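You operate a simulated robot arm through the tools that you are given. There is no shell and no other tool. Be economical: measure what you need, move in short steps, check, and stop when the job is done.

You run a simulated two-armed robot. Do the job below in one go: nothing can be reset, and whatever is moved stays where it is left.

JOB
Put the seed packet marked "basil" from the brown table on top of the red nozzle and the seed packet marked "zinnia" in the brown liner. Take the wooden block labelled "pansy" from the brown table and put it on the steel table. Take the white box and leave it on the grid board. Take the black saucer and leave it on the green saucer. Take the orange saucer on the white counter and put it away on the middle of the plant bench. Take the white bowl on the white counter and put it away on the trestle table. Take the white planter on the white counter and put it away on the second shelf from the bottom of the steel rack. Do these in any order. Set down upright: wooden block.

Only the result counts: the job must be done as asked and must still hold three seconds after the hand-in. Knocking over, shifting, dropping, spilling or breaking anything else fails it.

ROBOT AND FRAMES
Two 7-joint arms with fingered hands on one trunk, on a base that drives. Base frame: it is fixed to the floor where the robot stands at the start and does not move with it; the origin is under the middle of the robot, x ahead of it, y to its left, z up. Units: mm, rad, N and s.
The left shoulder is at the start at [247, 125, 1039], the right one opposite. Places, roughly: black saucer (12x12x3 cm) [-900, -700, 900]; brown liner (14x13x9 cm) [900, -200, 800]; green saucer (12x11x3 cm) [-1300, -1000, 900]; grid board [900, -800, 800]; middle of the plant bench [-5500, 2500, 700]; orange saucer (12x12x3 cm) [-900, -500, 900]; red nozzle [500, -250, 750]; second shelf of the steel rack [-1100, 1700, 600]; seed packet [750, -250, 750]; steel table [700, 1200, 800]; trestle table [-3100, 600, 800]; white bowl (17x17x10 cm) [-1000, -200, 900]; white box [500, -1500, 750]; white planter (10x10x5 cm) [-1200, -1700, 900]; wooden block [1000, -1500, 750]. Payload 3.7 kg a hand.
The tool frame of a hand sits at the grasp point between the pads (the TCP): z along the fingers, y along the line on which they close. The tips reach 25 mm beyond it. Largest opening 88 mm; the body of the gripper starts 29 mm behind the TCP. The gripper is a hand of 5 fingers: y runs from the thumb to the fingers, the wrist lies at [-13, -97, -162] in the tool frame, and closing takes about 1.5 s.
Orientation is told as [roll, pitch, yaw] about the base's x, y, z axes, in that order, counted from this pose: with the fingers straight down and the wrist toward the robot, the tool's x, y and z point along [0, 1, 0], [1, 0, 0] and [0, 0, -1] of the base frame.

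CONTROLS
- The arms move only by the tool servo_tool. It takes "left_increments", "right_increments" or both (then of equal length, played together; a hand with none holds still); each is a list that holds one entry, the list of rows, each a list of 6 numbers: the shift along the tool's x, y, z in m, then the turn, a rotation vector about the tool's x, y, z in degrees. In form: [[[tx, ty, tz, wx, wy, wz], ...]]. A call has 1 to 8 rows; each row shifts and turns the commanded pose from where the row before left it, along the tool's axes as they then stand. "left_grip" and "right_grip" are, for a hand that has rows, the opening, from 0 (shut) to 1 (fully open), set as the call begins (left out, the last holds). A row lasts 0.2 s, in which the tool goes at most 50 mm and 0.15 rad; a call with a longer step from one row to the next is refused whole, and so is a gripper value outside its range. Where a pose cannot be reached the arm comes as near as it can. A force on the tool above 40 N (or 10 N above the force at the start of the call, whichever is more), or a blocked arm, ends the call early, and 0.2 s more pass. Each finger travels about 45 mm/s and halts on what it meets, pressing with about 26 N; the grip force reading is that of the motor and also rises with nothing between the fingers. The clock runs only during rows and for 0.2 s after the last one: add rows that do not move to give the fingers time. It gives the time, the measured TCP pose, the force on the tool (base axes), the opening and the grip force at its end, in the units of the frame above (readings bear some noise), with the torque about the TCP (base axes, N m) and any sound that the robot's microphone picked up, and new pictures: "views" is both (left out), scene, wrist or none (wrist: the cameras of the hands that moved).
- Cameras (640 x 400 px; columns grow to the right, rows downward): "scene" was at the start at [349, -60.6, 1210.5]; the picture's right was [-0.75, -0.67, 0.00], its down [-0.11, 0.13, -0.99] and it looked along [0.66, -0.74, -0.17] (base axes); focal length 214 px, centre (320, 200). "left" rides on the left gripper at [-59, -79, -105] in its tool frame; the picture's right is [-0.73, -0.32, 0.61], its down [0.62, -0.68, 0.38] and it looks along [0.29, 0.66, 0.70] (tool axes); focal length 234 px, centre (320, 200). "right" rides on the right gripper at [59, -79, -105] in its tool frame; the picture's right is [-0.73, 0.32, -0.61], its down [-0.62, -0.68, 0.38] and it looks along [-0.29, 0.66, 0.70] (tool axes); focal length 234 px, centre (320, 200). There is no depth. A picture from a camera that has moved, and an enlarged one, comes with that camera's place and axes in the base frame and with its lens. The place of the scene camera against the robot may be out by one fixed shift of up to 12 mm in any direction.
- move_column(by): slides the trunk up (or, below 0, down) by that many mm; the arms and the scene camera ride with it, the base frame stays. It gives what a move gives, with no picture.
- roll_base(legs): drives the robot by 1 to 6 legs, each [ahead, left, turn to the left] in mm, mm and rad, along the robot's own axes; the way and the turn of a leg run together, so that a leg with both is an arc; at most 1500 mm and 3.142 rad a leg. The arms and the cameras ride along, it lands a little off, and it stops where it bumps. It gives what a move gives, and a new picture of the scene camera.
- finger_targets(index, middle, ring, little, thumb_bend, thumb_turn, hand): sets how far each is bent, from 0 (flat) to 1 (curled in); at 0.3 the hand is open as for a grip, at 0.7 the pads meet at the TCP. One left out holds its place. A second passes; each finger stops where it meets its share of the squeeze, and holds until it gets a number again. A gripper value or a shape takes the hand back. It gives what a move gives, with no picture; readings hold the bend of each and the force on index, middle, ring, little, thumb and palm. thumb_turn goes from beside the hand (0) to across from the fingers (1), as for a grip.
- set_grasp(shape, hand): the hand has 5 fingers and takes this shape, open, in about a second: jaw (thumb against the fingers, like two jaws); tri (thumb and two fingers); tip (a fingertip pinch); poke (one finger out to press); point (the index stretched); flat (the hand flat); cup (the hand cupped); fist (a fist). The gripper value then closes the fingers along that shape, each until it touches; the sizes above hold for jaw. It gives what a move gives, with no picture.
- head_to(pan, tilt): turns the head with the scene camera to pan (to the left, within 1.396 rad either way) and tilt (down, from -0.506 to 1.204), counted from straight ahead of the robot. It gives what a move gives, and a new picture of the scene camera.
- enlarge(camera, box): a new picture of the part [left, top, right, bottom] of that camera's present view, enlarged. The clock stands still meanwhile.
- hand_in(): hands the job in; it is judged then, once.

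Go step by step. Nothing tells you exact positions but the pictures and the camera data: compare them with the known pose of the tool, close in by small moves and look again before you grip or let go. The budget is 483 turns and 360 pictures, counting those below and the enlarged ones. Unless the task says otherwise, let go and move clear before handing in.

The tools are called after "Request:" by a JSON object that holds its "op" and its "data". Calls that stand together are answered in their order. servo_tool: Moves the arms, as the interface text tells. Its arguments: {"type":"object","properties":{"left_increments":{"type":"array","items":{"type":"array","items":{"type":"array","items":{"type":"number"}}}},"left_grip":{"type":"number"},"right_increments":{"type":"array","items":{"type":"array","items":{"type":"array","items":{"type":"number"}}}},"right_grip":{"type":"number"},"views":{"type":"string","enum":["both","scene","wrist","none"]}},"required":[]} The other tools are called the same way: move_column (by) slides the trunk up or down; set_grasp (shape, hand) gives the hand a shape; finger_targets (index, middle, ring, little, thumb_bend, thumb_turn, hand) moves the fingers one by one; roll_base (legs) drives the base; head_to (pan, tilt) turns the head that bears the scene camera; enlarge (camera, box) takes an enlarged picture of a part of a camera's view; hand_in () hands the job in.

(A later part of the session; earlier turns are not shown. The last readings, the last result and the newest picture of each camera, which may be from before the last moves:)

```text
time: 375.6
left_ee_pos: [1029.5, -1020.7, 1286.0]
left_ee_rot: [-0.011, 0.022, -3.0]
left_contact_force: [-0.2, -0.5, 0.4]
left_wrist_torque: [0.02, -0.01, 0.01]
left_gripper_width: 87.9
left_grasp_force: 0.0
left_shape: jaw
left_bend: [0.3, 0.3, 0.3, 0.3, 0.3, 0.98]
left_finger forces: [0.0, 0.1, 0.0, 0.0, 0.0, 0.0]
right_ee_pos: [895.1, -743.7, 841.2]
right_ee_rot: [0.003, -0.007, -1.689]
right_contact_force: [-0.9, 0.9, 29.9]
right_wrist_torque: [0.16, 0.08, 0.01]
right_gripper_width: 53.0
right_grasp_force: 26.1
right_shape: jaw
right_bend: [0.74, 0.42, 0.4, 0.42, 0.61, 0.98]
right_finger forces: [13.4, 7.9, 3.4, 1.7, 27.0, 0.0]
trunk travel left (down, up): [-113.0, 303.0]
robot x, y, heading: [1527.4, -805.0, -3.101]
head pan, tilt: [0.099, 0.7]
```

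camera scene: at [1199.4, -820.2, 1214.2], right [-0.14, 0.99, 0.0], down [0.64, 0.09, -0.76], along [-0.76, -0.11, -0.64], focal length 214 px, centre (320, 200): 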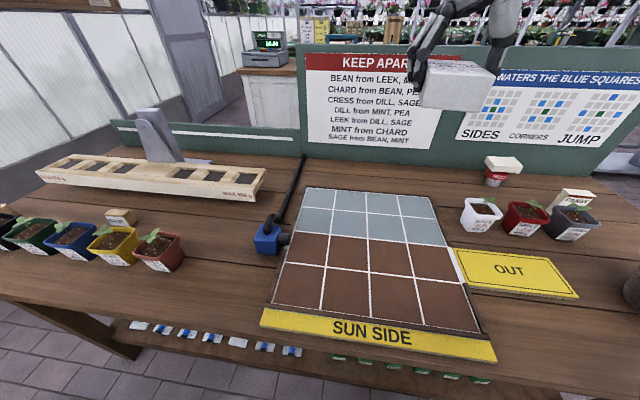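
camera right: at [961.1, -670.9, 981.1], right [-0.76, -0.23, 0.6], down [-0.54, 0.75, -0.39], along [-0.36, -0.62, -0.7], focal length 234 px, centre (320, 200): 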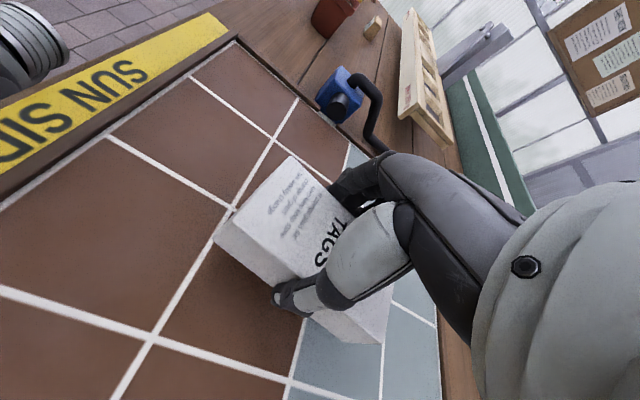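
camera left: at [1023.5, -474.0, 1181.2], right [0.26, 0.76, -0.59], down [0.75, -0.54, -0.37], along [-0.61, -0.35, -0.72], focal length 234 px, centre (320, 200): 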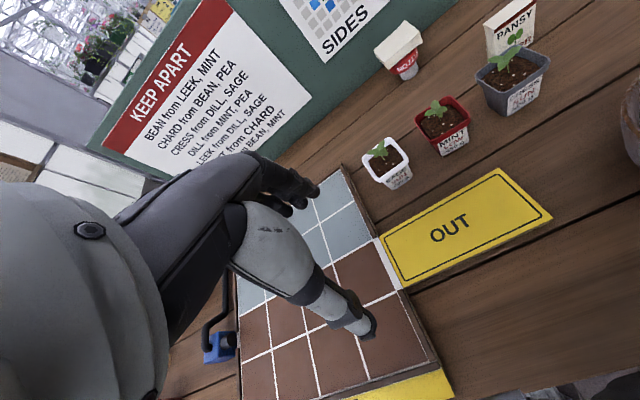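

Firm contact. Relieve, release and lift.

Request:
{"op": "servo_tool", "data": {"right_increments": [[[0, 0, -0.005, 0, 0, 0], [0, 0, 0, 0, 0, 0]]], "views": "none"}}

Request:
{"op": "servo_tool", "data": {"right_increments": [[[0, 0, 0, 0, 0, 0], [0, 0, 0, 0, 0, 0], [0, 0, 0, 0, 0, 0], [0, 0, 0, 0, 0, 0], [0, 0, 0, 0, 0, 0], [0, 0, 0, 0, 0, 0]]], "right_grip": 1, "views": "none"}}

Request:
{"op": "servo_tool", "data": {"right_increments": [[[0, 0, -0.02, 0, 0, 0], [0, 0, -0.04, 0, 0, 0], [0, 0, -0.045, 0, 0, 0], [0, 0, -0.045, 0, 0, 0], [0, 0, -0.045, 0, 0, 0], [0, 0, -0.045, 0, 0, 0], [0, 0, -0.045, 0, 0, 0]]], "views": "scene"}}

```text
time: 376.1
left_ee_pos: [1027.8, -1021.4, 1284.1]
left_ee_rot: [-0.011, 0.025, -2.999]
left_contact_force: [-0.1, -0.7, 0.2]
left_wrist_torque: [-0.03, 0.0, -0.03]
left_gripper_width: 87.9
left_grasp_force: 0.0
left_shape: jaw
left_bend: [0.3, 0.3, 0.3, 0.3, 0.3, 0.98]
left_finger forces: [0.0, 0.0, 0.0, 0.0, 0.0, 0.0]
right_ee_pos: [895.1, -743.2, 842.6]
right_ee_rot: [0.009, -0.003, -1.687]
right_contact_force: [-3.5, -2.3, 17.2]
right_wrist_torque: [0.0, 0.11, 0.02]
right_gripper_width: 53.3
right_grasp_force: 26.3
right_shape: jaw
right_bend: [0.74, 0.42, 0.39, 0.41, 0.61, 0.98]
right_finger forces: [14.9, 8.2, 3.9, 2.0, 25.5, 0.0]
trunk travel left (down, up): [-113.0, 303.0]
robot x, y, heading: [1531.3, -807.8, -3.102]
head pan, tilt: [0.099, 0.7]
```

```text
time: 377.6
left_ee_pos: [1025.5, -1020.2, 1284.0]
left_ee_rot: [-0.012, 0.024, -2.999]
left_contact_force: [0.4, 0.2, -0.5]
left_wrist_torque: [0.0, -0.01, 0.03]
left_gripper_width: 87.7
left_grasp_force: 0.1
left_shape: jaw
left_bend: [0.3, 0.3, 0.3, 0.3, 0.3, 0.98]
left_finger forces: [0.0, 0.1, 0.0, 0.0, 0.1, 0.0]
right_ee_pos: [894.6, -742.3, 841.9]
right_ee_rot: [0.009, -0.001, -1.687]
right_contact_force: [0.4, 0.3, -0.1]
right_wrist_torque: [-0.02, 0.0, 0.03]
right_gripper_width: 87.8
right_grasp_force: 0.0
right_shape: jaw
right_bend: [0.3, 0.3, 0.3, 0.3, 0.3, 0.98]
right_finger forces: [0.0, 0.0, 0.0, 0.1, 0.1, 0.0]
trunk travel left (down, up): [-113.0, 303.0]
robot x, y, heading: [1531.0, -806.1, -3.103]
head pan, tilt: [0.099, 0.7]
```

```text
time: 379.1
left_ee_pos: [1026.5, -1021.3, 1285.0]
left_ee_rot: [-0.011, 0.025, -2.998]
left_contact_force: [-0.3, 0.5, 0.0]
left_wrist_torque: [-0.01, 0.01, -0.02]
left_gripper_width: 87.8
left_grasp_force: 0.1
left_shape: jaw
left_bend: [0.3, 0.3, 0.3, 0.3, 0.3, 0.98]
left_finger forces: [0.0, 0.0, 0.1, 0.0, 0.0, 0.0]
right_ee_pos: [893.3, -741.5, 1128.4]
right_ee_rot: [0.009, -0.001, -1.688]
right_contact_force: [-0.1, -0.3, -0.2]
right_wrist_torque: [0.01, 0.03, -0.02]
right_gripper_width: 87.7
right_grasp_force: 0.1
right_shape: jaw
right_bend: [0.3, 0.3, 0.3, 0.3, 0.3, 0.98]
right_finger forces: [0.0, 0.0, 0.0, 0.1, 0.1, 0.1]
trunk travel left (down, up): [-113.0, 303.0]
robot x, y, heading: [1530.7, -805.8, -3.102]
head pan, tilt: [0.099, 0.7]
camera scene: at [1200.3, -820.6, 1214.5], right [-0.14, 0.99, 0.0], down [0.64, 0.09, -0.77], along [-0.76, -0.11, -0.64], focal length 214 px, centre (320, 200)
```

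scene: 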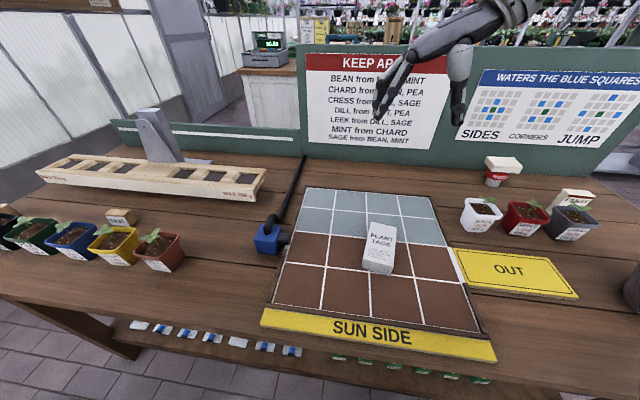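

White box is on the grid board. Now to the white counter: straighten the right hand and drive around.

Request:
{"op": "servo_tool", "data": {"right_increments": [[[0, 0, 0, 0, 0, 8.1], [0, 0, 0, 0, 0, 8.1], [0, 0, 0, 0, 0, 8.1], [0, 0, 0, 0, 0, 8.1], [0, 0, 0, 0, 0, 8.1], [0, 0, 0, 0, 0, 8.1], [0, 0, 0, 0, 0, 8.1], [0, 0, 0, 0, 0, 8.1]]], "views": "none"}}

Request:
{"op": "servo_tool", "data": {"right_increments": [[[0, -0.03, -0.02, 0, 0, 8.1], [0, -0.03, -0.02, 0, 0, 8.1], [0, -0.03, 0, 0, 0, 0]]], "views": "none"}}

Request:
{"op": "roll_base", "data": {"legs": [[0, 0, -0.04], [0, 1500, 0], [1460, 0, 0], [0, -1300, 0]]}}

```text
time: 380.9
left_ee_pos: [1026.3, -1021.4, 1283.7]
left_ee_rot: [-0.012, 0.026, -2.997]
left_contact_force: [-0.7, -0.1, 0.4]
left_wrist_torque: [-0.01, -0.01, 0.01]
left_gripper_width: 87.7
left_grasp_force: 0.0
left_shape: jaw
left_bend: [0.3, 0.3, 0.3, 0.3, 0.3, 0.98]
left_finger forces: [0.0, 0.1, 0.0, 0.0, 0.0, 0.0]
right_ee_pos: [893.4, -741.6, 1127.0]
right_ee_rot: [0.007, 0.004, -2.819]
right_contact_force: [-0.6, -0.4, -0.2]
right_wrist_torque: [0.0, -0.04, -0.01]
right_gripper_width: 87.6
right_grasp_force: 0.0
right_shape: jaw
right_bend: [0.3, 0.3, 0.3, 0.3, 0.3, 0.98]
right_finger forces: [0.0, 0.0, 0.1, 0.0, 0.0, 0.0]
trunk travel left (down, up): [-113.0, 303.0]
robot x, y, heading: [1532.5, -805.1, -3.104]
head pan, tilt: [0.099, 0.7]
```

```text
time: 381.8
left_ee_pos: [1027.2, -1020.4, 1283.4]
left_ee_rot: [-0.012, 0.024, -2.999]
left_contact_force: [-0.7, 0.5, -0.3]
left_wrist_torque: [0.0, 0.01, 0.03]
left_gripper_width: 87.8
left_grasp_force: 0.1
left_shape: jaw
left_bend: [0.3, 0.3, 0.3, 0.3, 0.3, 0.98]
left_finger forces: [0.0, 0.0, 0.0, 0.0, 0.0, 0.0]
right_ee_pos: [979.1, -725.4, 1167.5]
right_ee_rot: [0.004, 0.006, -3.105]
right_contact_force: [-0.7, 0.1, 0.2]
right_wrist_torque: [-0.01, 0.03, -0.02]
right_gripper_width: 87.8
right_grasp_force: 0.1
right_shape: jaw
right_bend: [0.3, 0.3, 0.3, 0.3, 0.3, 0.98]
right_finger forces: [0.1, 0.1, 0.1, 0.1, 0.1, 0.0]
trunk travel left (down, up): [-113.0, 303.0]
robot x, y, heading: [1529.6, -808.2, -3.1]
head pan, tilt: [0.099, 0.7]
```

```text
time: 414.2
left_ee_pos: [-449.4, -1191.7, 1282.8]
left_ee_rot: [-0.013, 0.025, -3.044]
left_contact_force: [0.5, 0.1, -0.2]
left_wrist_torque: [-0.02, -0.01, -0.04]
left_gripper_width: 87.8
left_grasp_force: 0.1
left_shape: jaw
left_bend: [0.3, 0.3, 0.3, 0.3, 0.3, 0.98]
left_finger forces: [0.1, 0.1, 0.1, 0.1, 0.1, 0.1]
right_ee_pos: [-483.2, -893.8, 1165.8]
right_ee_rot: [0.004, 0.009, 3.137]
right_contact_force: [-0.4, -0.6, 0.4]
right_wrist_torque: [0.01, 0.02, 0.0]
right_gripper_width: 87.8
right_grasp_force: 0.1
right_shape: jaw
right_bend: [0.3, 0.3, 0.3, 0.3, 0.3, 0.98]
right_finger forces: [0.0, 0.0, 0.1, 0.0, 0.0, 0.0]
trunk travel left (down, up): [-113.0, 303.0]
robot x, y, heading: [63.5, -1004.8, 3.135]
head pan, tilt: [0.099, 0.7]
camera scene: at [-267.4, -999.4, 1214.2], right [-0.09, 1.0, 0.0], down [0.64, 0.06, -0.76], along [-0.76, -0.07, -0.64], focal length 214 px, centre (320, 200)
```

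scene: 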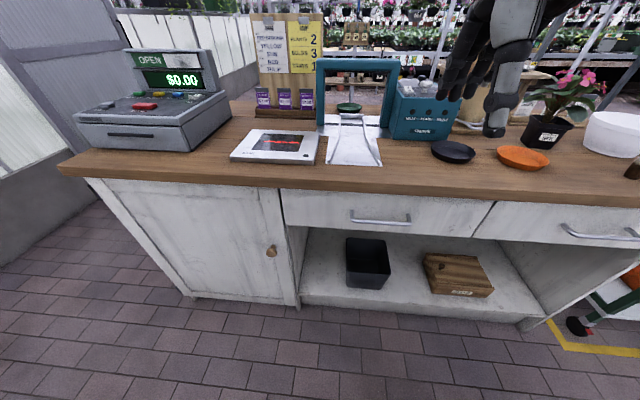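

Request:
{"op": "enlarge", "data": {"camera": "scene", "box": [220, 10, 480, 180]}}

```text
2.35 times, centred on (350, 95) of scene
camera zoom: at [-267.4, -999.4, 1214.2], right [-0.09, 1.0, 0.0], down [0.64, 0.06, -0.76], along [-0.76, -0.07, -0.64], focal length 505 px, centre (249, 447)
```

zoom: 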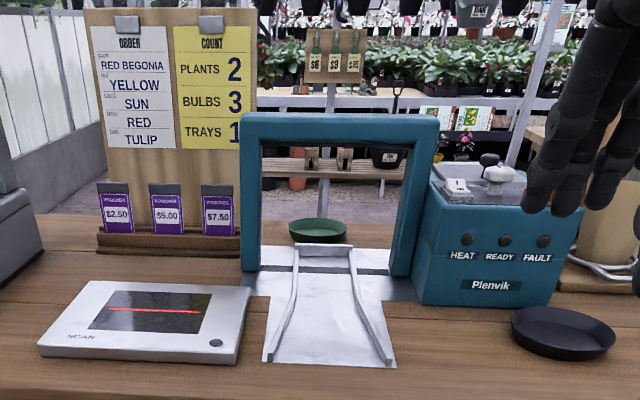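

The saucers are reachable from here (black ≈(-918,-640), orange ≈(-904,-440)), while the green saucer sits behind a teal arch and needs access from behind the counter. I'll position to take black with the left hand and orange with the right.

Request:
{"op": "roll_base", "data": {"legs": [[0, -499, 0.006], [270, 0, 0]]}}

Request:
{"op": "enlarge", "data": {"camera": "scene", "box": [200, 90, 440, 240]}}

```text
time: 420.6
left_ee_pos: [-715.7, -687.2, 1283.9]
left_ee_rot: [-0.012, 0.024, -3.041]
left_contact_force: [-0.8, 0.1, -0.3]
left_wrist_torque: [-0.01, -0.02, 0.02]
left_gripper_width: 87.7
left_grasp_force: 0.0
left_shape: jaw
left_bend: [0.3, 0.3, 0.3, 0.3, 0.3, 0.98]
left_finger forces: [0.1, 0.0, 0.0, 0.0, 0.0, 0.0]
right_ee_pos: [-749.0, -390.2, 1167.2]
right_ee_rot: [0.002, 0.009, 3.137]
right_contact_force: [0.1, 0.4, 0.5]
right_wrist_torque: [0.0, -0.01, -0.03]
right_gripper_width: 87.4
right_grasp_force: 0.1
right_shape: jaw
right_bend: [0.3, 0.3, 0.3, 0.3, 0.3, 0.98]
right_finger forces: [0.1, 0.0, 0.1, 0.0, 0.1, 0.1]
trunk travel left (down, up): [-113.0, 303.0]
robot x, y, heading: [-196.5, -492.3, 3.136]
head pan, tilt: [0.099, 0.7]
camera scene: at [-533.7, -495.2, 1214.2], right [-0.09, 1.0, 0.0], down [0.64, 0.06, -0.76], along [-0.76, -0.07, -0.64], focal length 214 px, centre (320, 200)
```

scene: 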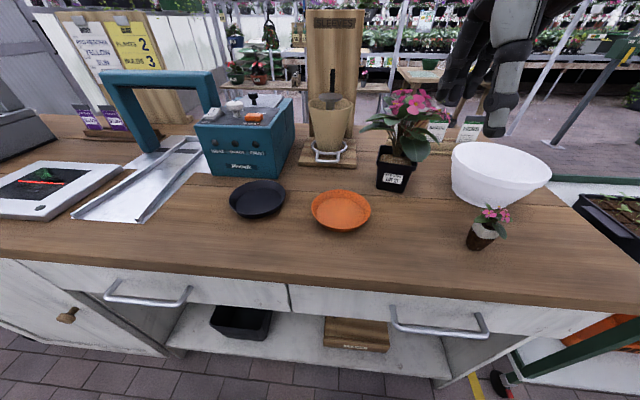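

```text
2.67 times, centred on (320, 165) of scene
camera zoom: at [-533.7, -495.2, 1214.2], right [-0.09, 1.0, 0.0], down [0.64, 0.06, -0.76], along [-0.76, -0.07, -0.64], focal length 572 px, centre (320, 293)
```

zoom: 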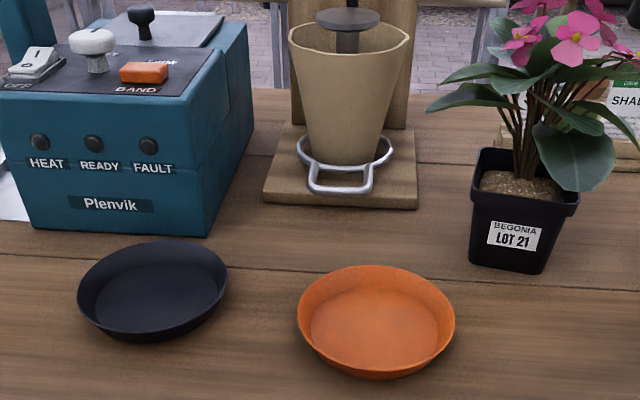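

Request:
{"op": "set_grasp", "data": {"hand": "left", "shape": "tri"}}

Request:
{"op": "set_grasp", "data": {"hand": "right", "shape": "tri"}}

Request:
{"op": "servo_tool", "data": {"left_increments": [[[0, 0.015, 0.045, 0, 0, 0], [0, 0.015, 0.045, 0, 0, 0], [0, 0.015, 0.045, 0, 0, 0], [0, 0.015, 0.045, 0, 0, 0], [0, 0.015, 0.045, 0, 0, 0], [0, 0, 0.035, 0, 0, 0]]], "right_increments": [[[0.015, 0.005, 0.03, 0, 0, 0], [0.015, 0.005, 0.03, 0, 0, 0], [0.015, 0.01, 0.03, 0, 0, 0], [0.015, 0.01, 0.03, 0, 0, 0], [0.015, 0.01, 0.03, 0, 0, 0], [0.01, 0, 0.0, 0, 0, 0]]], "views": "both"}}

```text
time: 421.6
left_ee_pos: [-714.7, -688.3, 1282.0]
left_ee_rot: [-0.013, 0.024, -3.042]
left_contact_force: [-0.6, -1.3, -0.2]
left_wrist_torque: [0.02, -0.04, -0.03]
left_gripper_width: 87.6
left_grasp_force: 0.0
left_shape: tri
left_bend: [0.3, 0.3, 0.99, 0.99, 0.3, 0.98]
left_finger forces: [0.0, 0.0, 0.0, 0.0, 0.0, 0.1]
right_ee_pos: [-749.5, -389.7, 1165.5]
right_ee_rot: [0.004, 0.009, 3.136]
right_contact_force: [-0.7, 0.3, 0.4]
right_wrist_torque: [0.02, 0.01, 0.04]
right_gripper_width: 87.6
right_grasp_force: 0.0
right_shape: jaw
right_bend: [0.3, 0.3, 0.3, 0.3, 0.3, 0.98]
right_finger forces: [0.0, 0.1, 0.0, 0.0, 0.0, 0.0]
trunk travel left (down, up): [-113.0, 303.0]
robot x, y, heading: [-198.8, -496.9, 3.138]
head pan, tilt: [0.099, 0.7]
```

```text
time: 422.4
left_ee_pos: [-715.6, -688.0, 1283.1]
left_ee_rot: [-0.012, 0.025, -3.043]
left_contact_force: [-0.7, 0.0, -1.0]
left_wrist_torque: [0.0, 0.01, 0.01]
left_gripper_width: 87.7
left_grasp_force: 0.0
left_shape: tri
left_bend: [0.3, 0.3, 0.99, 0.99, 0.3, 0.98]
left_finger forces: [0.1, 0.1, 0.1, 0.0, 0.1, 0.0]
right_ee_pos: [-750.1, -389.7, 1168.2]
right_ee_rot: [0.004, 0.009, 3.137]
right_contact_force: [-0.9, -0.9, -0.7]
right_wrist_torque: [0.01, 0.04, 0.02]
right_gripper_width: 87.8
right_grasp_force: 0.1
right_shape: tri
right_bend: [0.3, 0.3, 0.99, 0.99, 0.3, 0.98]
right_finger forces: [0.0, 0.0, 0.0, 0.0, 0.1, 0.0]
trunk travel left (down, up): [-113.0, 303.0]
robot x, y, heading: [-197.9, -496.7, 3.141]
head pan, tilt: [0.099, 0.7]
```

```text
time: 423.9
left_ee_pos: [-783.2, -691.8, 1021.6]
left_ee_rot: [-0.013, 0.022, -3.044]
left_contact_force: [0.0, -0.7, 0.6]
left_wrist_torque: [0.02, 0.04, -0.02]
left_gripper_width: 88.0
left_grasp_force: 0.0
left_shape: tri
left_bend: [0.3, 0.3, 0.99, 0.99, 0.3, 0.98]
left_finger forces: [0.0, 0.0, 0.0, 0.0, 0.0, 0.0]
right_ee_pos: [-789.7, -462.5, 1017.3]
right_ee_rot: [0.005, 0.004, 3.136]
right_contact_force: [0.0, -0.6, 1.7]
right_wrist_torque: [0.0, 0.03, -0.03]
right_gripper_width: 87.6
right_grasp_force: 0.0
right_shape: tri
right_bend: [0.3, 0.3, 0.99, 0.99, 0.3, 0.98]
right_finger forces: [0.0, 0.0, 0.1, 0.0, 0.0, 0.0]
right hand out of reach, approached as far as the arm can: row 6
trunk travel left (down, up): [-113.0, 303.0]
robot x, y, heading: [-201.8, -495.4, 3.133]
head pan, tilt: [0.099, 0.7]
camera scene: at [-531.9, -495.5, 1215.0], right [-0.09, 1.0, 0.0], down [0.64, 0.06, -0.77], along [-0.76, -0.07, -0.64], focal length 214 px, centre (320, 200)
camera right: at [-710.6, -522.6, 1122.6], right [-0.32, 0.73, 0.6], down [0.69, 0.62, -0.38], along [-0.65, 0.29, -0.7], focal length 234 px, centre (320, 200)
camera left: at [-713.8, -626.8, 1130.6], right [0.26, 0.76, -0.59], down [0.75, -0.55, -0.38], along [-0.61, -0.34, -0.71], focal length 234 px, centre (320, 200)
```

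scene: 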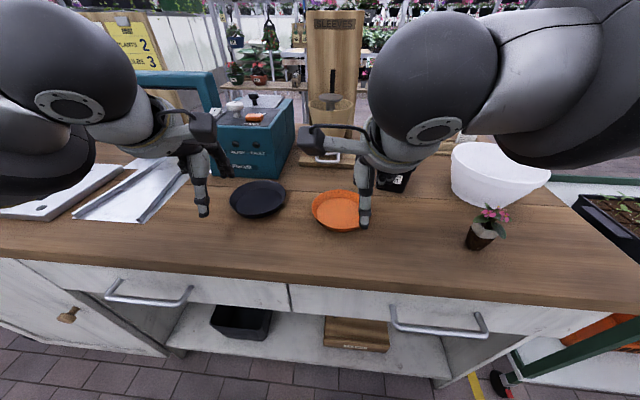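
right: 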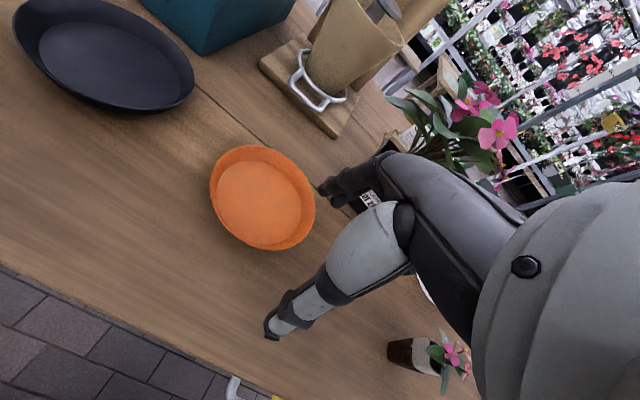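
left: 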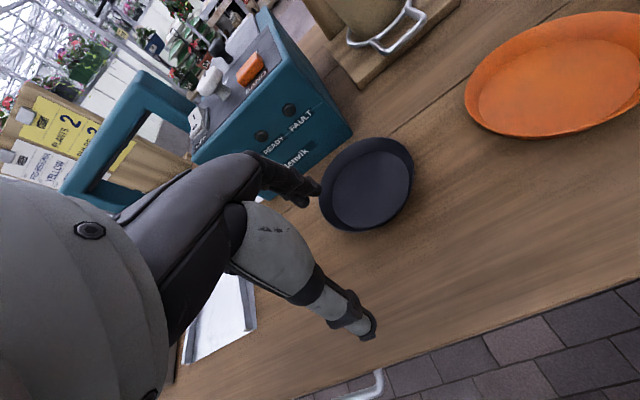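

Request:
{"op": "roll_base", "data": {"legs": [[0, 60, 0]]}}

```text
time: 425.1
left_ee_pos: [-784.7, -751.3, 1020.6]
left_ee_rot: [-0.013, 0.025, -3.042]
left_contact_force: [0.1, 0.1, -0.1]
left_wrist_torque: [0.03, 0.03, 0.02]
left_gripper_width: 88.0
left_grasp_force: 0.0
left_shape: tri
left_bend: [0.3, 0.3, 0.99, 0.99, 0.3, 0.98]
left_finger forces: [0.0, 0.0, 0.1, 0.0, 0.1, 0.1]
right_ee_pos: [-790.5, -522.8, 1015.4]
right_ee_rot: [0.003, 0.008, 3.135]
right_contact_force: [0.2, 0.0, 1.3]
right_wrist_torque: [0.04, -0.03, -0.02]
right_gripper_width: 87.5
right_grasp_force: 0.0
right_shape: tri
right_bend: [0.3, 0.3, 0.99, 0.99, 0.3, 0.98]
right_finger forces: [0.0, 0.0, 0.1, 0.0, 0.1, 0.0]
trunk travel left (down, up): [-113.0, 303.0]
robot x, y, heading: [-203.1, -556.6, 3.138]
head pan, tilt: [0.099, 0.7]
camera scene: at [-533.8, -555.7, 1214.2], right [-0.09, 1.0, 0.0], down [0.64, 0.06, -0.76], along [-0.76, -0.07, -0.64], focal length 214 px, centre (320, 200)
```

scene: 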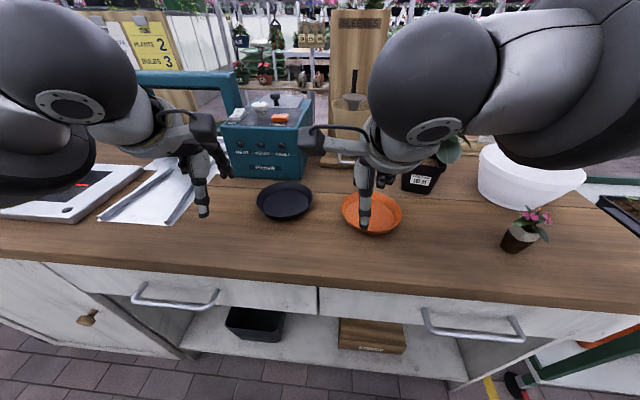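

Request:
{"op": "servo_tool", "data": {"left_increments": [[[-0.03, 0.0087, 0.015, 0, 0, 0], [-0.03, 0.0087, 0.02, 0, 0, 0], [-0.03, 0.0087, 0.025, 0, 0, 0], [0, 0, 0, 0, 0, 0]]], "right_increments": [[[-0.01, 0.0035, 0.02, 0, 0, 0], [-0.01, 0, 0.02, 0, 0, 0], [-0.008, 0, 0.02, 0, 0, 0], [0, 0, 0, 0, 0, 0]]], "views": "wrist"}}

```text
time: 426.1
left_ee_pos: [-820.4, -662.2, 958.5]
left_ee_rot: [-0.011, 0.022, -3.043]
left_contact_force: [-0.6, -0.4, 0.4]
left_wrist_torque: [0.02, -0.02, -0.01]
left_gripper_width: 87.8
left_grasp_force: 0.0
left_shape: tri
left_bend: [0.3, 0.3, 0.99, 0.99, 0.3, 0.98]
left_finger forces: [0.1, 0.0, 0.0, 0.0, 0.1, 0.0]
right_ee_pos: [-795.2, -495.8, 954.7]
right_ee_rot: [0.004, 0.008, 3.136]
right_contact_force: [-0.4, -1.0, 0.9]
right_wrist_torque: [-0.01, -0.02, -0.01]
right_gripper_width: 87.8
right_grasp_force: 0.0
right_shape: tri
right_bend: [0.3, 0.3, 0.99, 0.99, 0.3, 0.98]
right_finger forces: [0.0, 0.0, 0.0, 0.0, 0.1, 0.0]
trunk travel left (down, up): [-113.0, 303.0]
robot x, y, heading: [-204.5, -557.8, 3.135]
head pan, tilt: [0.099, 0.7]
camera right: at [-715.5, -555.0, 1060.3], right [-0.32, 0.73, 0.6], down [0.69, 0.62, -0.38], along [-0.65, 0.29, -0.7], focal length 234 px, centre (320, 200)
camera left: at [-750.3, -598.0, 1066.0], right [0.26, 0.76, -0.59], down [0.75, -0.55, -0.37], along [-0.61, -0.34, -0.71], focal length 234 px, centre (320, 200)
```

right: 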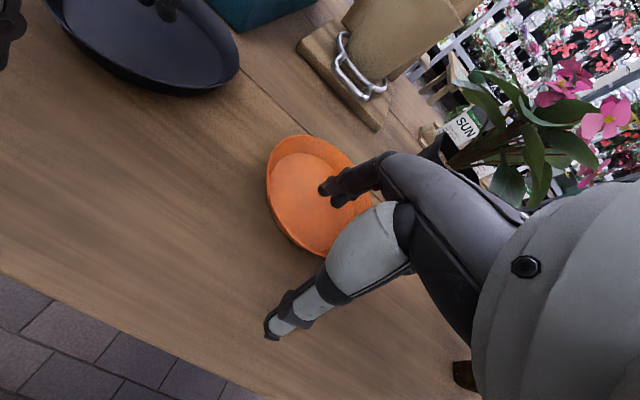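
left: 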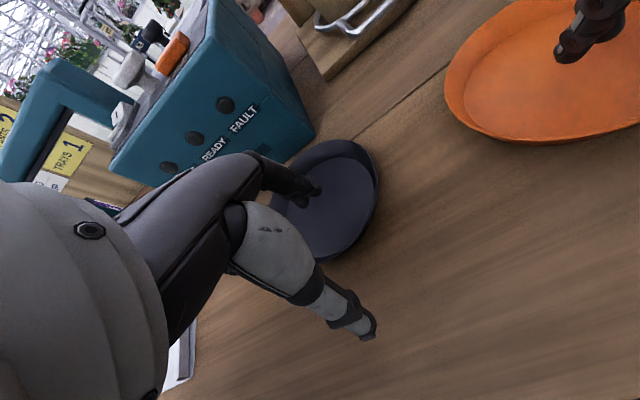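

Request:
{"op": "servo_tool", "data": {"left_increments": [[[-0.0036, -0.0044, 0.01, 0, 0, 0], [0, 0, 0.01, 0, 0, 0], [0, 0, 0.005, 0, 0, 0], [0, 0, 0, 0, 0, 0]]], "right_increments": [[[0.003, -0.004, 0.01, 0, 0, 0], [0, 0, 0.008, 0, 0, 0], [0, 0, 0.003, 0, 0, 0], [0, 0, 0, 0, 0, 0]]], "views": "scene"}}

Request:
{"op": "enlarge", "data": {"camera": "scene", "box": [180, 120, 440, 260]}}

```text
time: 427.1
left_ee_pos: [-813.5, -658.9, 935.9]
left_ee_rot: [-0.013, 0.024, -3.041]
left_contact_force: [0.3, 0.0, -0.1]
left_wrist_torque: [0.01, -0.01, 0.0]
left_gripper_width: 87.9
left_grasp_force: 0.1
left_shape: tri
left_bend: [0.3, 0.3, 0.99, 0.99, 0.3, 0.98]
left_finger forces: [0.0, 0.0, 0.1, 0.0, 0.1, 0.1]
right_ee_pos: [-790.0, -498.6, 935.2]
right_ee_rot: [0.004, 0.009, 3.136]
right_contact_force: [-0.1, 1.0, -0.3]
right_wrist_torque: [-0.01, -0.02, 0.05]
right_gripper_width: 87.3
right_grasp_force: 0.1
right_shape: tri
right_bend: [0.3, 0.3, 0.99, 0.99, 0.3, 0.98]
right_finger forces: [0.0, 0.0, 0.1, 0.0, 0.0, 0.0]
trunk travel left (down, up): [-113.0, 303.0]
robot x, y, heading: [-201.4, -553.4, 3.138]
head pan, tilt: [0.099, 0.7]
camera scene: at [-533.7, -555.2, 1214.3], right [-0.09, 1.0, 0.0], down [0.64, 0.06, -0.76], along [-0.76, -0.07, -0.64], focal length 214 px, centre (320, 200)
```

scene: 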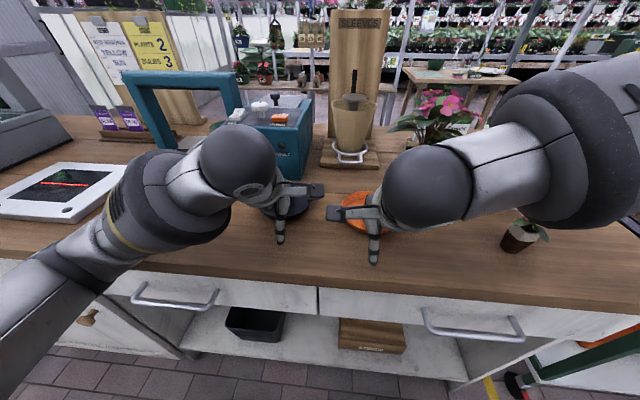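

```text
2.46 times, centred on (310, 190) of scene
camera zoom: at [-533.7, -555.2, 1214.3], right [-0.09, 1.0, 0.0], down [0.64, 0.06, -0.76], along [-0.76, -0.07, -0.64], focal length 528 px, centre (345, 225)
```

zoom: 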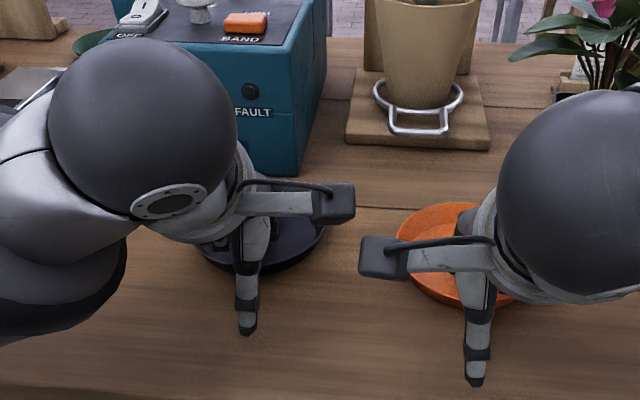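

Request:
{"op": "servo_tool", "data": {"left_increments": [[[0, 0, 0, 0, 0, 0], [0, 0, 0, 0, 0, 0], [0, 0, 0, 0, 0, 0], [0, 0, 0, 0, 0, 0], [0, 0, 0, 0, 0, 0], [0, 0, 0, 0, 0, 0], [0, 0, 0, 0, 0, 0], [0, 0, 0, 0, 0, 0]]], "right_increments": [[[0, 0, 0, 0, 0, 0], [0, 0, 0, 0, 0, 0], [0, 0, 0, 0, 0, 0], [0, 0, 0, 0, 0, 0], [0, 0, 0, 0, 0, 0], [0, 0, 0, 0, 0, 0], [0, 0, 0, 0, 0, 0], [0, 0, 0, 0, 0, 0]]], "left_grip": 0, "right_grip": 0, "views": "wrist"}}

```text
time: 428.9
left_ee_pos: [-815.2, -659.5, 935.5]
left_ee_rot: [-0.01, 0.025, -3.041]
left_contact_force: [0.0, -1.0, 1.8]
left_wrist_torque: [0.0, 0.24, 0.04]
left_gripper_width: 0.0
left_grasp_force: 25.9
left_shape: tri
left_bend: [0.7, 0.7, 1.0, 1.0, 0.7, 1.0]
left_finger forces: [11.7, 12.7, 0.0, 0.0, 23.1, 0.1]
right_ee_pos: [-789.3, -498.1, 935.2]
right_ee_rot: [0.006, 0.007, 3.137]
right_contact_force: [-0.5, 0.4, 1.6]
right_wrist_torque: [0.0, 0.19, -0.03]
right_gripper_width: 0.3
right_grasp_force: 25.8
right_shape: tri
right_bend: [0.71, 0.7, 1.0, 1.0, 0.71, 1.0]
right_finger forces: [11.4, 12.7, 0.0, 0.0, 23.0, 0.0]
trunk travel left (down, up): [-113.0, 303.0]
robot x, y, heading: [-200.0, -553.8, 3.135]
head pan, tilt: [0.099, 0.7]
camera right: at [-711.9, -557.6, 1040.1], right [-0.32, 0.73, 0.6], down [0.69, 0.62, -0.38], along [-0.65, 0.29, -0.7], focal length 234 px, centre (320, 200)
camera left: at [-744.9, -594.5, 1044.1], right [0.26, 0.76, -0.59], down [0.75, -0.55, -0.38], along [-0.61, -0.34, -0.71], focal length 234 px, centre (320, 200)
```

right: 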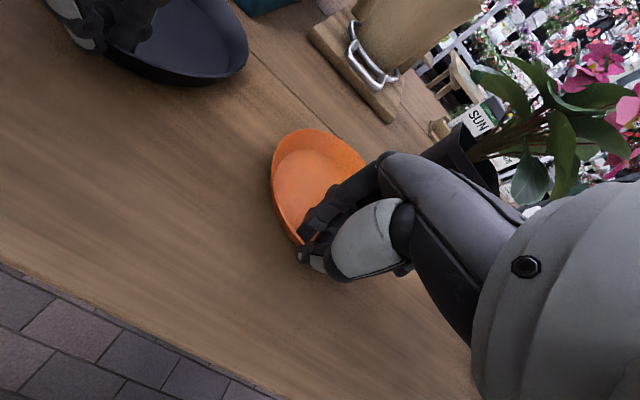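
left: 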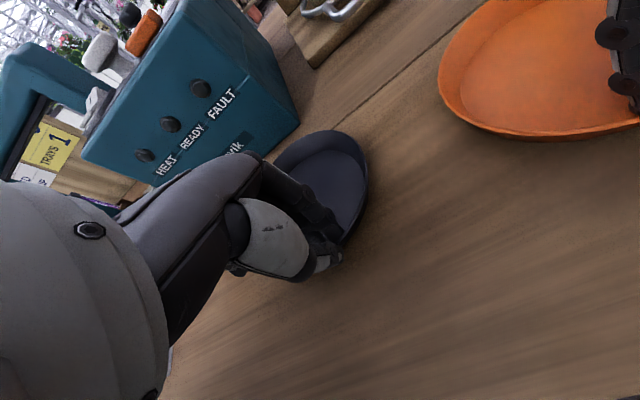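

Both rims are pinched. Lifting both saucers.

Request:
{"op": "servo_tool", "data": {"left_increments": [[[0, 0, -0.015, 0, 0, 0], [0, 0, -0.03, 0, 0, 0], [0, 0, -0.04, 0, 0, 0], [0, 0, -0.04, 0, 0, 0], [0, 0, -0.04, 0, 0, 0], [0, 0, -0.03, 0, 0, 0]]], "right_increments": [[[0, 0, -0.015, 0, 0, 0], [0, 0, -0.03, 0, 0, 0], [0, 0, -0.04, 0, 0, 0], [0, 0, -0.04, 0, 0, 0], [0, 0, -0.04, 0, 0, 0], [0, 0, -0.03, 0, 0, 0]]], "views": "scene"}}

```text
time: 430.3
left_ee_pos: [-819.1, -662.9, 1129.8]
left_ee_rot: [-0.014, 0.025, -3.042]
left_contact_force: [-0.4, 0.4, -0.8]
left_wrist_torque: [0.01, -0.01, -0.01]
left_gripper_width: 0.3
left_grasp_force: 26.1
left_shape: tri
left_bend: [0.7, 0.7, 1.0, 1.0, 0.72, 1.0]
left_finger forces: [12.2, 12.0, 0.1, 0.0, 24.2, 0.1]
right_ee_pos: [-788.9, -497.0, 1128.2]
right_ee_rot: [0.004, 0.009, 3.137]
right_contact_force: [-0.7, 1.1, -0.7]
right_wrist_torque: [-0.02, 0.03, 0.05]
right_gripper_width: 0.9
right_grasp_force: 25.8
right_shape: tri
right_bend: [0.7, 0.7, 1.0, 1.0, 0.72, 1.0]
right_finger forces: [12.0, 12.0, 0.0, 0.0, 24.0, 0.1]
trunk travel left (down, up): [-113.0, 303.0]
robot x, y, heading: [-197.4, -556.6, 3.141]
head pan, tilt: [0.099, 0.7]
camera scene: at [-532.9, -555.2, 1214.6], right [-0.09, 1.0, 0.0], down [0.64, 0.06, -0.77], along [-0.76, -0.07, -0.64], focal length 214 px, centre (320, 200)
```

scene: 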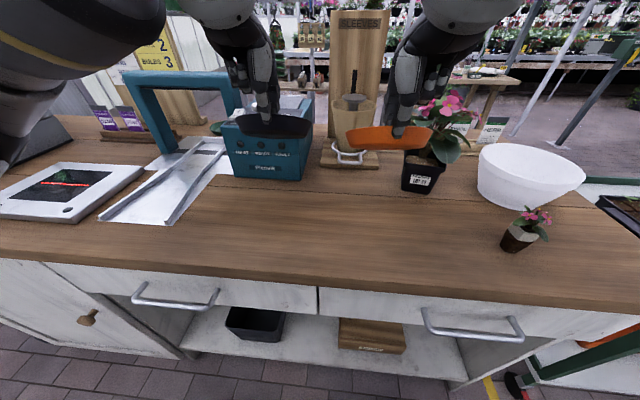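

Both saucers are held level. I'll back away, go around the left end and look behind the counter.

Request:
{"op": "roll_base", "data": {"legs": [[-220, 0, 0], [0, 1500, 0], [0, 260, 0], [1500, 0, 0], [420, 0, 0]]}}

Request:
{"op": "head_to", "data": {"pan": -0.9, "tilt": 0.5}}

```text
time: 456.4
left_ee_pos: [-2553.5, -2272.9, 1128.4]
left_ee_rot: [-0.012, 0.025, -3.106]
left_contact_force: [0.4, -0.4, -0.4]
left_wrist_torque: [-0.04, -0.04, -0.02]
left_gripper_width: 0.2
left_grasp_force: 25.4
left_shape: tri
left_bend: [0.7, 0.7, 1.0, 1.0, 0.72, 1.0]
left_finger forces: [12.2, 12.0, 0.0, 0.0, 24.2, 0.0]
right_ee_pos: [-2514.3, -2110.8, 1128.0]
right_ee_rot: [0.005, 0.008, 3.073]
right_contact_force: [-0.8, 0.0, -0.6]
right_wrist_torque: [0.04, 0.0, 0.01]
right_gripper_width: 0.5
right_grasp_force: 26.0
right_shape: tri
right_bend: [0.7, 0.7, 1.0, 1.0, 0.72, 1.0]
right_finger forces: [12.1, 12.0, 0.1, 0.0, 24.0, 0.0]
trunk travel left (down, up): [-113.0, 303.0]
robot x, y, heading: [-1930.6, -2206.0, 3.072]
head pan, tilt: [0.099, 0.7]
camera scene: at [-2262.4, -2185.1, 1214.2], right [-0.03, 1.0, 0.0], down [0.64, 0.02, -0.76], along [-0.76, -0.02, -0.64], focal length 214 px, centre (320, 200)
```

scene: 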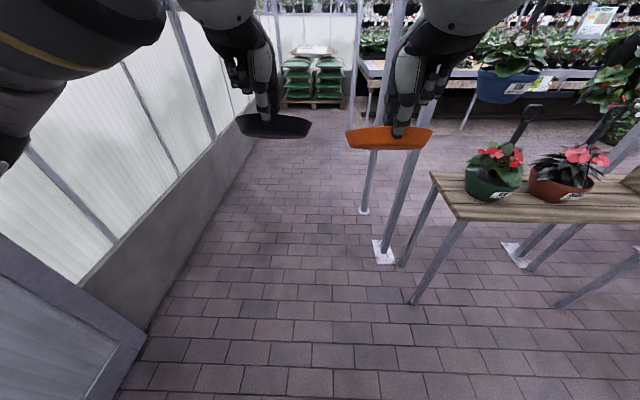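

```text
time: 457.6
left_ee_pos: [-2553.2, -2273.7, 1128.1]
left_ee_rot: [-0.013, 0.025, -3.105]
left_contact_force: [-0.1, 0.4, -0.6]
left_wrist_torque: [0.02, -0.02, -0.02]
left_gripper_width: 0.3
left_grasp_force: 25.4
left_shape: tri
left_bend: [0.7, 0.7, 1.0, 1.0, 0.72, 1.0]
left_finger forces: [12.1, 12.1, 0.1, 0.0, 24.2, 0.0]
right_ee_pos: [-2513.5, -2110.8, 1128.2]
right_ee_rot: [0.004, 0.009, 3.074]
right_contact_force: [-0.6, 0.2, 0.3]
right_wrist_torque: [0.0, 0.0, 0.02]
right_gripper_width: 0.8
right_grasp_force: 26.8
right_shape: tri
right_bend: [0.7, 0.7, 1.0, 1.0, 0.72, 1.0]
right_finger forces: [11.9, 12.0, 0.1, 0.0, 24.0, 0.0]
trunk travel left (down, up): [-113.0, 303.0]
robot x, y, heading: [-1934.6, -2207.7, 3.069]
head pan, tilt: [-0.901, 0.499]
camera scene: at [-2228.9, -2107.5, 1231.9], right [0.82, 0.57, 0.0], down [0.27, -0.39, -0.88], along [-0.5, 0.72, -0.48], focal length 214 px, centre (320, 200)
```

scene: 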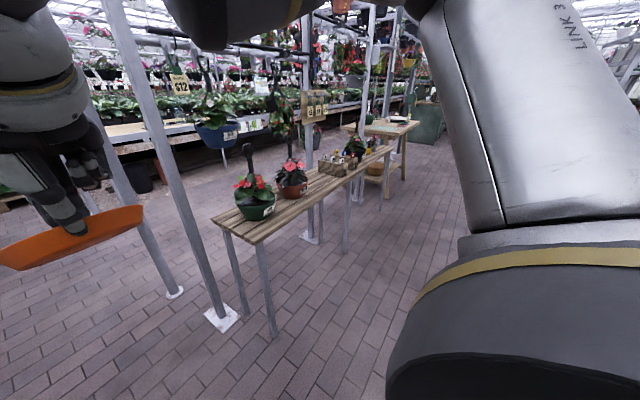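

There is a clear aisle behind the counter. I'll turn around, keep well back from the order board, and slide to face the green saucer.

Request:
{"op": "servo_tool", "data": {"right_increments": [[[-0.02, -0.035, -0.02, 0, 0, 0], [-0.02, -0.035, -0.02, 0, 0, 0], [-0.02, -0.035, -0.02, 0, 0, 0], [0, -0.03, 0, 0, 0, 0]]], "views": "none"}}

Request:
{"op": "roll_base", "data": {"legs": [[0, 0, -3.07], [-260, 0, 0], [0, 1110, 0]]}}

Request:
{"op": "head_to", "data": {"pan": 0.0, "tilt": 0.6}}

```text
time: 458.6
left_ee_pos: [-2553.2, -2274.4, 1129.1]
left_ee_rot: [-0.01, 0.022, -3.105]
left_contact_force: [0.0, 0.0, 0.0]
left_wrist_torque: [0.01, -0.01, 0.04]
left_gripper_width: 0.3
left_grasp_force: 25.8
left_shape: tri
left_bend: [0.7, 0.7, 1.0, 1.0, 0.72, 1.0]
left_finger forces: [12.2, 12.0, 0.0, 0.1, 24.3, 0.0]
right_ee_pos: [-2370.2, -2059.5, 1188.0]
right_ee_rot: [0.004, 0.008, 3.074]
right_contact_force: [0.0, -0.2, -0.1]
right_wrist_torque: [-0.01, -0.02, -0.03]
right_gripper_width: 0.7
right_grasp_force: 26.0
right_shape: tri
right_bend: [0.7, 0.7, 1.0, 1.0, 0.72, 1.0]
right_finger forces: [12.1, 12.0, 0.0, 0.0, 23.8, 0.0]
trunk travel left (down, up): [-113.0, 303.0]
robot x, y, heading: [-1933.2, -2207.7, 3.072]
head pan, tilt: [-0.901, 0.499]
```

```text
time: 477.3
left_ee_pos: [-1491.8, -1042.6, 1127.9]
left_ee_rot: [-0.012, 0.025, 0.036]
left_contact_force: [0.0, -1.0, -0.5]
left_wrist_torque: [0.0, 0.03, 0.01]
left_gripper_width: 0.3
left_grasp_force: 26.2
left_shape: tri
left_bend: [0.7, 0.7, 1.0, 1.0, 0.72, 1.0]
left_finger forces: [11.9, 11.9, 0.1, 0.0, 23.7, 0.0]
right_ee_pos: [-1673.8, -1257.3, 1187.0]
right_ee_rot: [0.003, 0.008, -0.068]
right_contact_force: [0.5, -0.5, -0.5]
right_wrist_torque: [0.01, 0.03, -0.01]
right_gripper_width: 0.5
right_grasp_force: 26.2
right_shape: tri
right_bend: [0.7, 0.7, 1.0, 1.0, 0.72, 1.0]
right_finger forces: [11.7, 11.9, 0.0, 0.0, 23.3, 0.0]
trunk travel left (down, up): [-113.0, 303.0]
robot x, y, heading: [-2114.6, -1111.3, -0.068]
head pan, tilt: [-0.901, 0.499]
camera scene: at [-1817.8, -1191.8, 1231.9], right [-0.82, -0.57, 0.0], down [-0.27, 0.39, -0.88], along [0.5, -0.72, -0.48], focal length 214 px, centre (320, 200)
```

scene: 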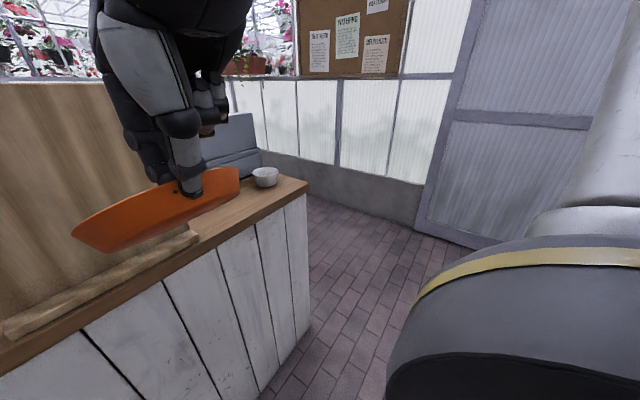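

```text
time: 478.5
left_ee_pos: [-1492.0, -1044.2, 1127.5]
left_ee_rot: [-0.013, 0.024, 0.035]
left_contact_force: [-0.2, -0.2, 0.8]
left_wrist_torque: [-0.03, 0.01, 0.02]
left_gripper_width: 0.2
left_grasp_force: 26.0
left_shape: tri
left_bend: [0.7, 0.7, 1.0, 1.0, 0.72, 1.0]
left_finger forces: [11.9, 11.9, 0.0, 0.1, 23.8, 0.0]
right_ee_pos: [-1673.7, -1257.7, 1188.4]
right_ee_rot: [0.003, 0.01, -0.068]
right_contact_force: [0.7, 0.0, -0.5]
right_wrist_torque: [-0.02, 0.04, 0.0]
right_gripper_width: 0.8
right_grasp_force: 25.7
right_shape: tri
right_bend: [0.7, 0.7, 1.0, 1.0, 0.72, 1.0]
right_finger forces: [11.5, 11.8, 0.0, 0.0, 23.4, 0.1]
trunk travel left (down, up): [-113.0, 303.0]
robot x, y, heading: [-2114.9, -1107.4, -0.068]
head pan, tilt: [0.0, 0.6]
camera scene: at [-1781.1, -1123.0, 1222.8], right [-0.07, -1.0, 0.0], down [-0.56, 0.04, -0.83], along [0.82, -0.06, -0.56], focal length 214 px, centre (320, 200)
```

scene: 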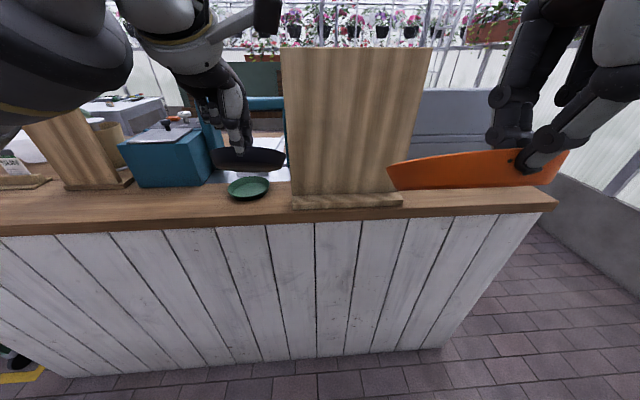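

Request:
{"op": "roll_base", "data": {"legs": [[120, 75, 0]]}}

Request:
{"op": "enlarge", "data": {"camera": "left", "box": [0, 0, 640, 400]}}

```text
time: 479.8
left_ee_pos: [-1364.9, -974.2, 1128.3]
left_ee_rot: [-0.014, 0.024, 0.033]
left_contact_force: [0.4, 0.3, 0.2]
left_wrist_torque: [-0.01, 0.04, 0.02]
left_gripper_width: 0.3
left_grasp_force: 25.5
left_shape: tri
left_bend: [0.7, 0.7, 1.0, 1.0, 0.72, 1.0]
left_finger forces: [11.8, 11.9, 0.1, 0.1, 23.7, 0.1]
right_ee_pos: [-1543.8, -1187.8, 1187.5]
right_ee_rot: [0.005, 0.009, -0.071]
right_contact_force: [0.1, 0.9, -0.2]
right_wrist_torque: [0.02, -0.01, 0.0]
right_gripper_width: 0.9
right_grasp_force: 25.8
right_shape: tri
right_bend: [0.7, 0.7, 1.0, 1.0, 0.72, 1.0]
right_finger forces: [11.7, 11.8, 0.0, 0.1, 23.4, 0.0]
trunk travel left (down, up): [-113.0, 303.0]
robot x, y, heading: [-1987.4, -1044.4, -0.068]
head pan, tilt: [0.0, 0.6]
camera scene: at [-1651.8, -1054.7, 1222.8], right [-0.07, -1.0, 0.0], down [-0.56, 0.04, -0.82], along [0.82, -0.06, -0.57], focal length 214 px, centre (320, 200)
```

scene: 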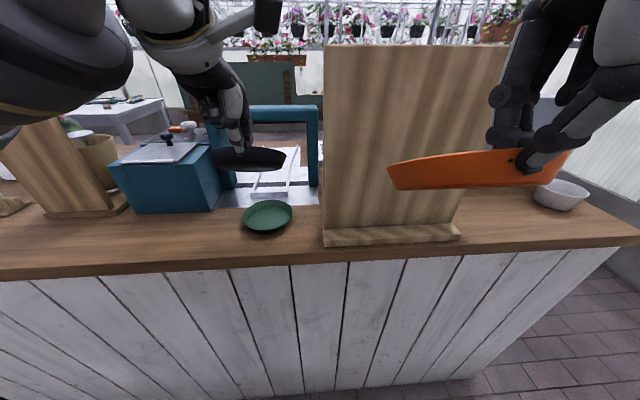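

```text
1.00 times, centred on (320, 200) of left (not enlarged: the box is as wide or as high as the picture)
camera zoom: at [-1437.9, -1035.1, 1236.9], right [-0.31, -0.74, -0.59], down [-0.71, 0.6, -0.37], along [0.63, 0.3, -0.72], focal length 234 px, centre (320, 200)
```

zoom: 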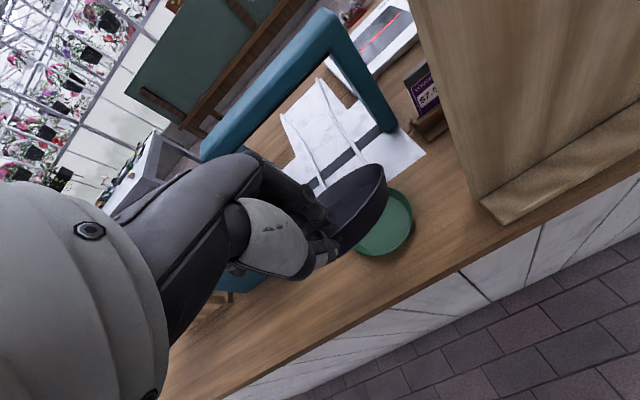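

Request:
{"op": "servo_tool", "data": {"left_increments": [[[0.001, 0.023, 0.02, 0, 0, 0], [0, 0.023, 0.035, 0, 0, 0], [0, 0, 0.045, 0, 0, 0], [0, 0, 0.035, 0, 0, 0], [0, 0, 0, 0, 0, 0]]], "views": "both"}}

Request:
{"op": "enlarge", "data": {"camera": "scene", "box": [180, 130, 340, 250]}}

```text
time: 481.0
left_ee_pos: [-1323.2, -971.6, 994.5]
left_ee_rot: [-0.012, 0.024, 0.033]
left_contact_force: [-0.3, 0.0, 0.6]
left_wrist_torque: [-0.01, -0.03, 0.02]
left_gripper_width: 0.5
left_grasp_force: 25.8
left_shape: tri
left_bend: [0.7, 0.7, 1.0, 1.0, 0.72, 1.0]
left_finger forces: [11.8, 11.9, 0.1, 0.0, 23.7, 0.1]
right_ee_pos: [-1544.7, -1188.4, 1188.6]
right_ee_rot: [0.003, 0.007, -0.071]
right_contact_force: [-0.7, 0.4, -0.3]
right_wrist_torque: [0.0, 0.04, 0.01]
right_gripper_width: 0.8
right_grasp_force: 26.0
right_shape: tri
right_bend: [0.7, 0.7, 1.0, 1.0, 0.72, 1.0]
right_finger forces: [11.5, 11.9, 0.0, 0.0, 23.4, 0.0]
trunk travel left (down, up): [-113.0, 303.0]
robot x, y, heading: [-1985.2, -1035.9, -0.072]
head pan, tilt: [0.0, 0.6]
camera scene: at [-1652.5, -1055.2, 1223.0], right [-0.07, -1.0, 0.0], down [-0.56, 0.04, -0.83], along [0.82, -0.06, -0.56], focal length 214 px, centre (320, 200)
camera left: at [-1398.7, -1032.1, 1102.4], right [-0.31, -0.74, -0.59], down [-0.71, 0.6, -0.38], along [0.63, 0.3, -0.71], focal length 234 px, centre (320, 200)
```

scene: 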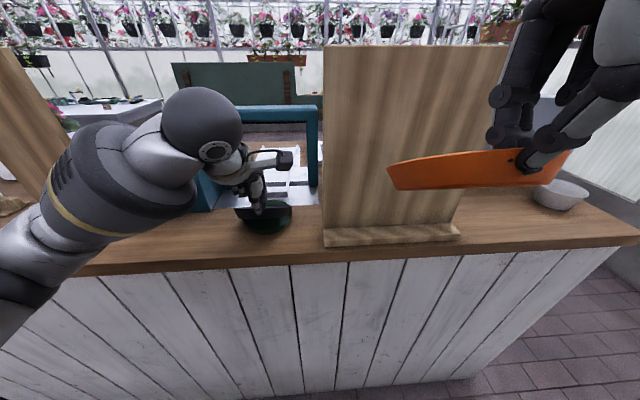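
left: 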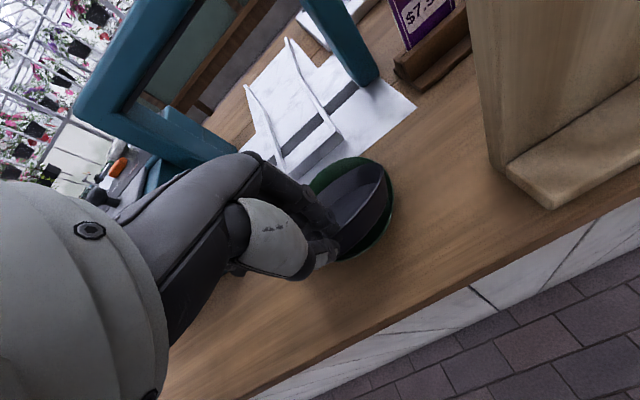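

```text
3.33 times, centred on (260, 190) of scene
camera zoom: at [-1652.5, -1055.2, 1223.0], right [-0.07, -1.0, 0.0], down [-0.56, 0.04, -0.83], along [0.82, -0.06, -0.56], focal length 715 px, centre (520, 233)
```

zoom: 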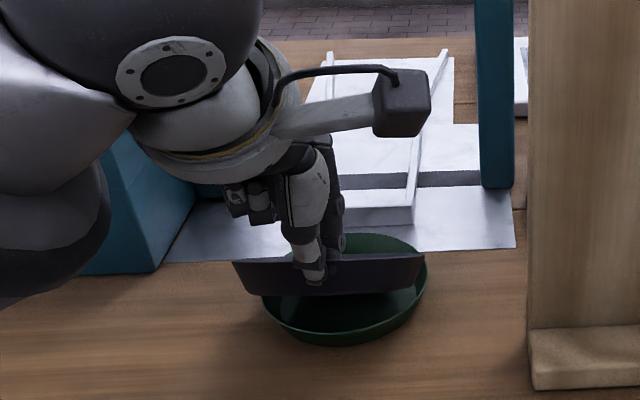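

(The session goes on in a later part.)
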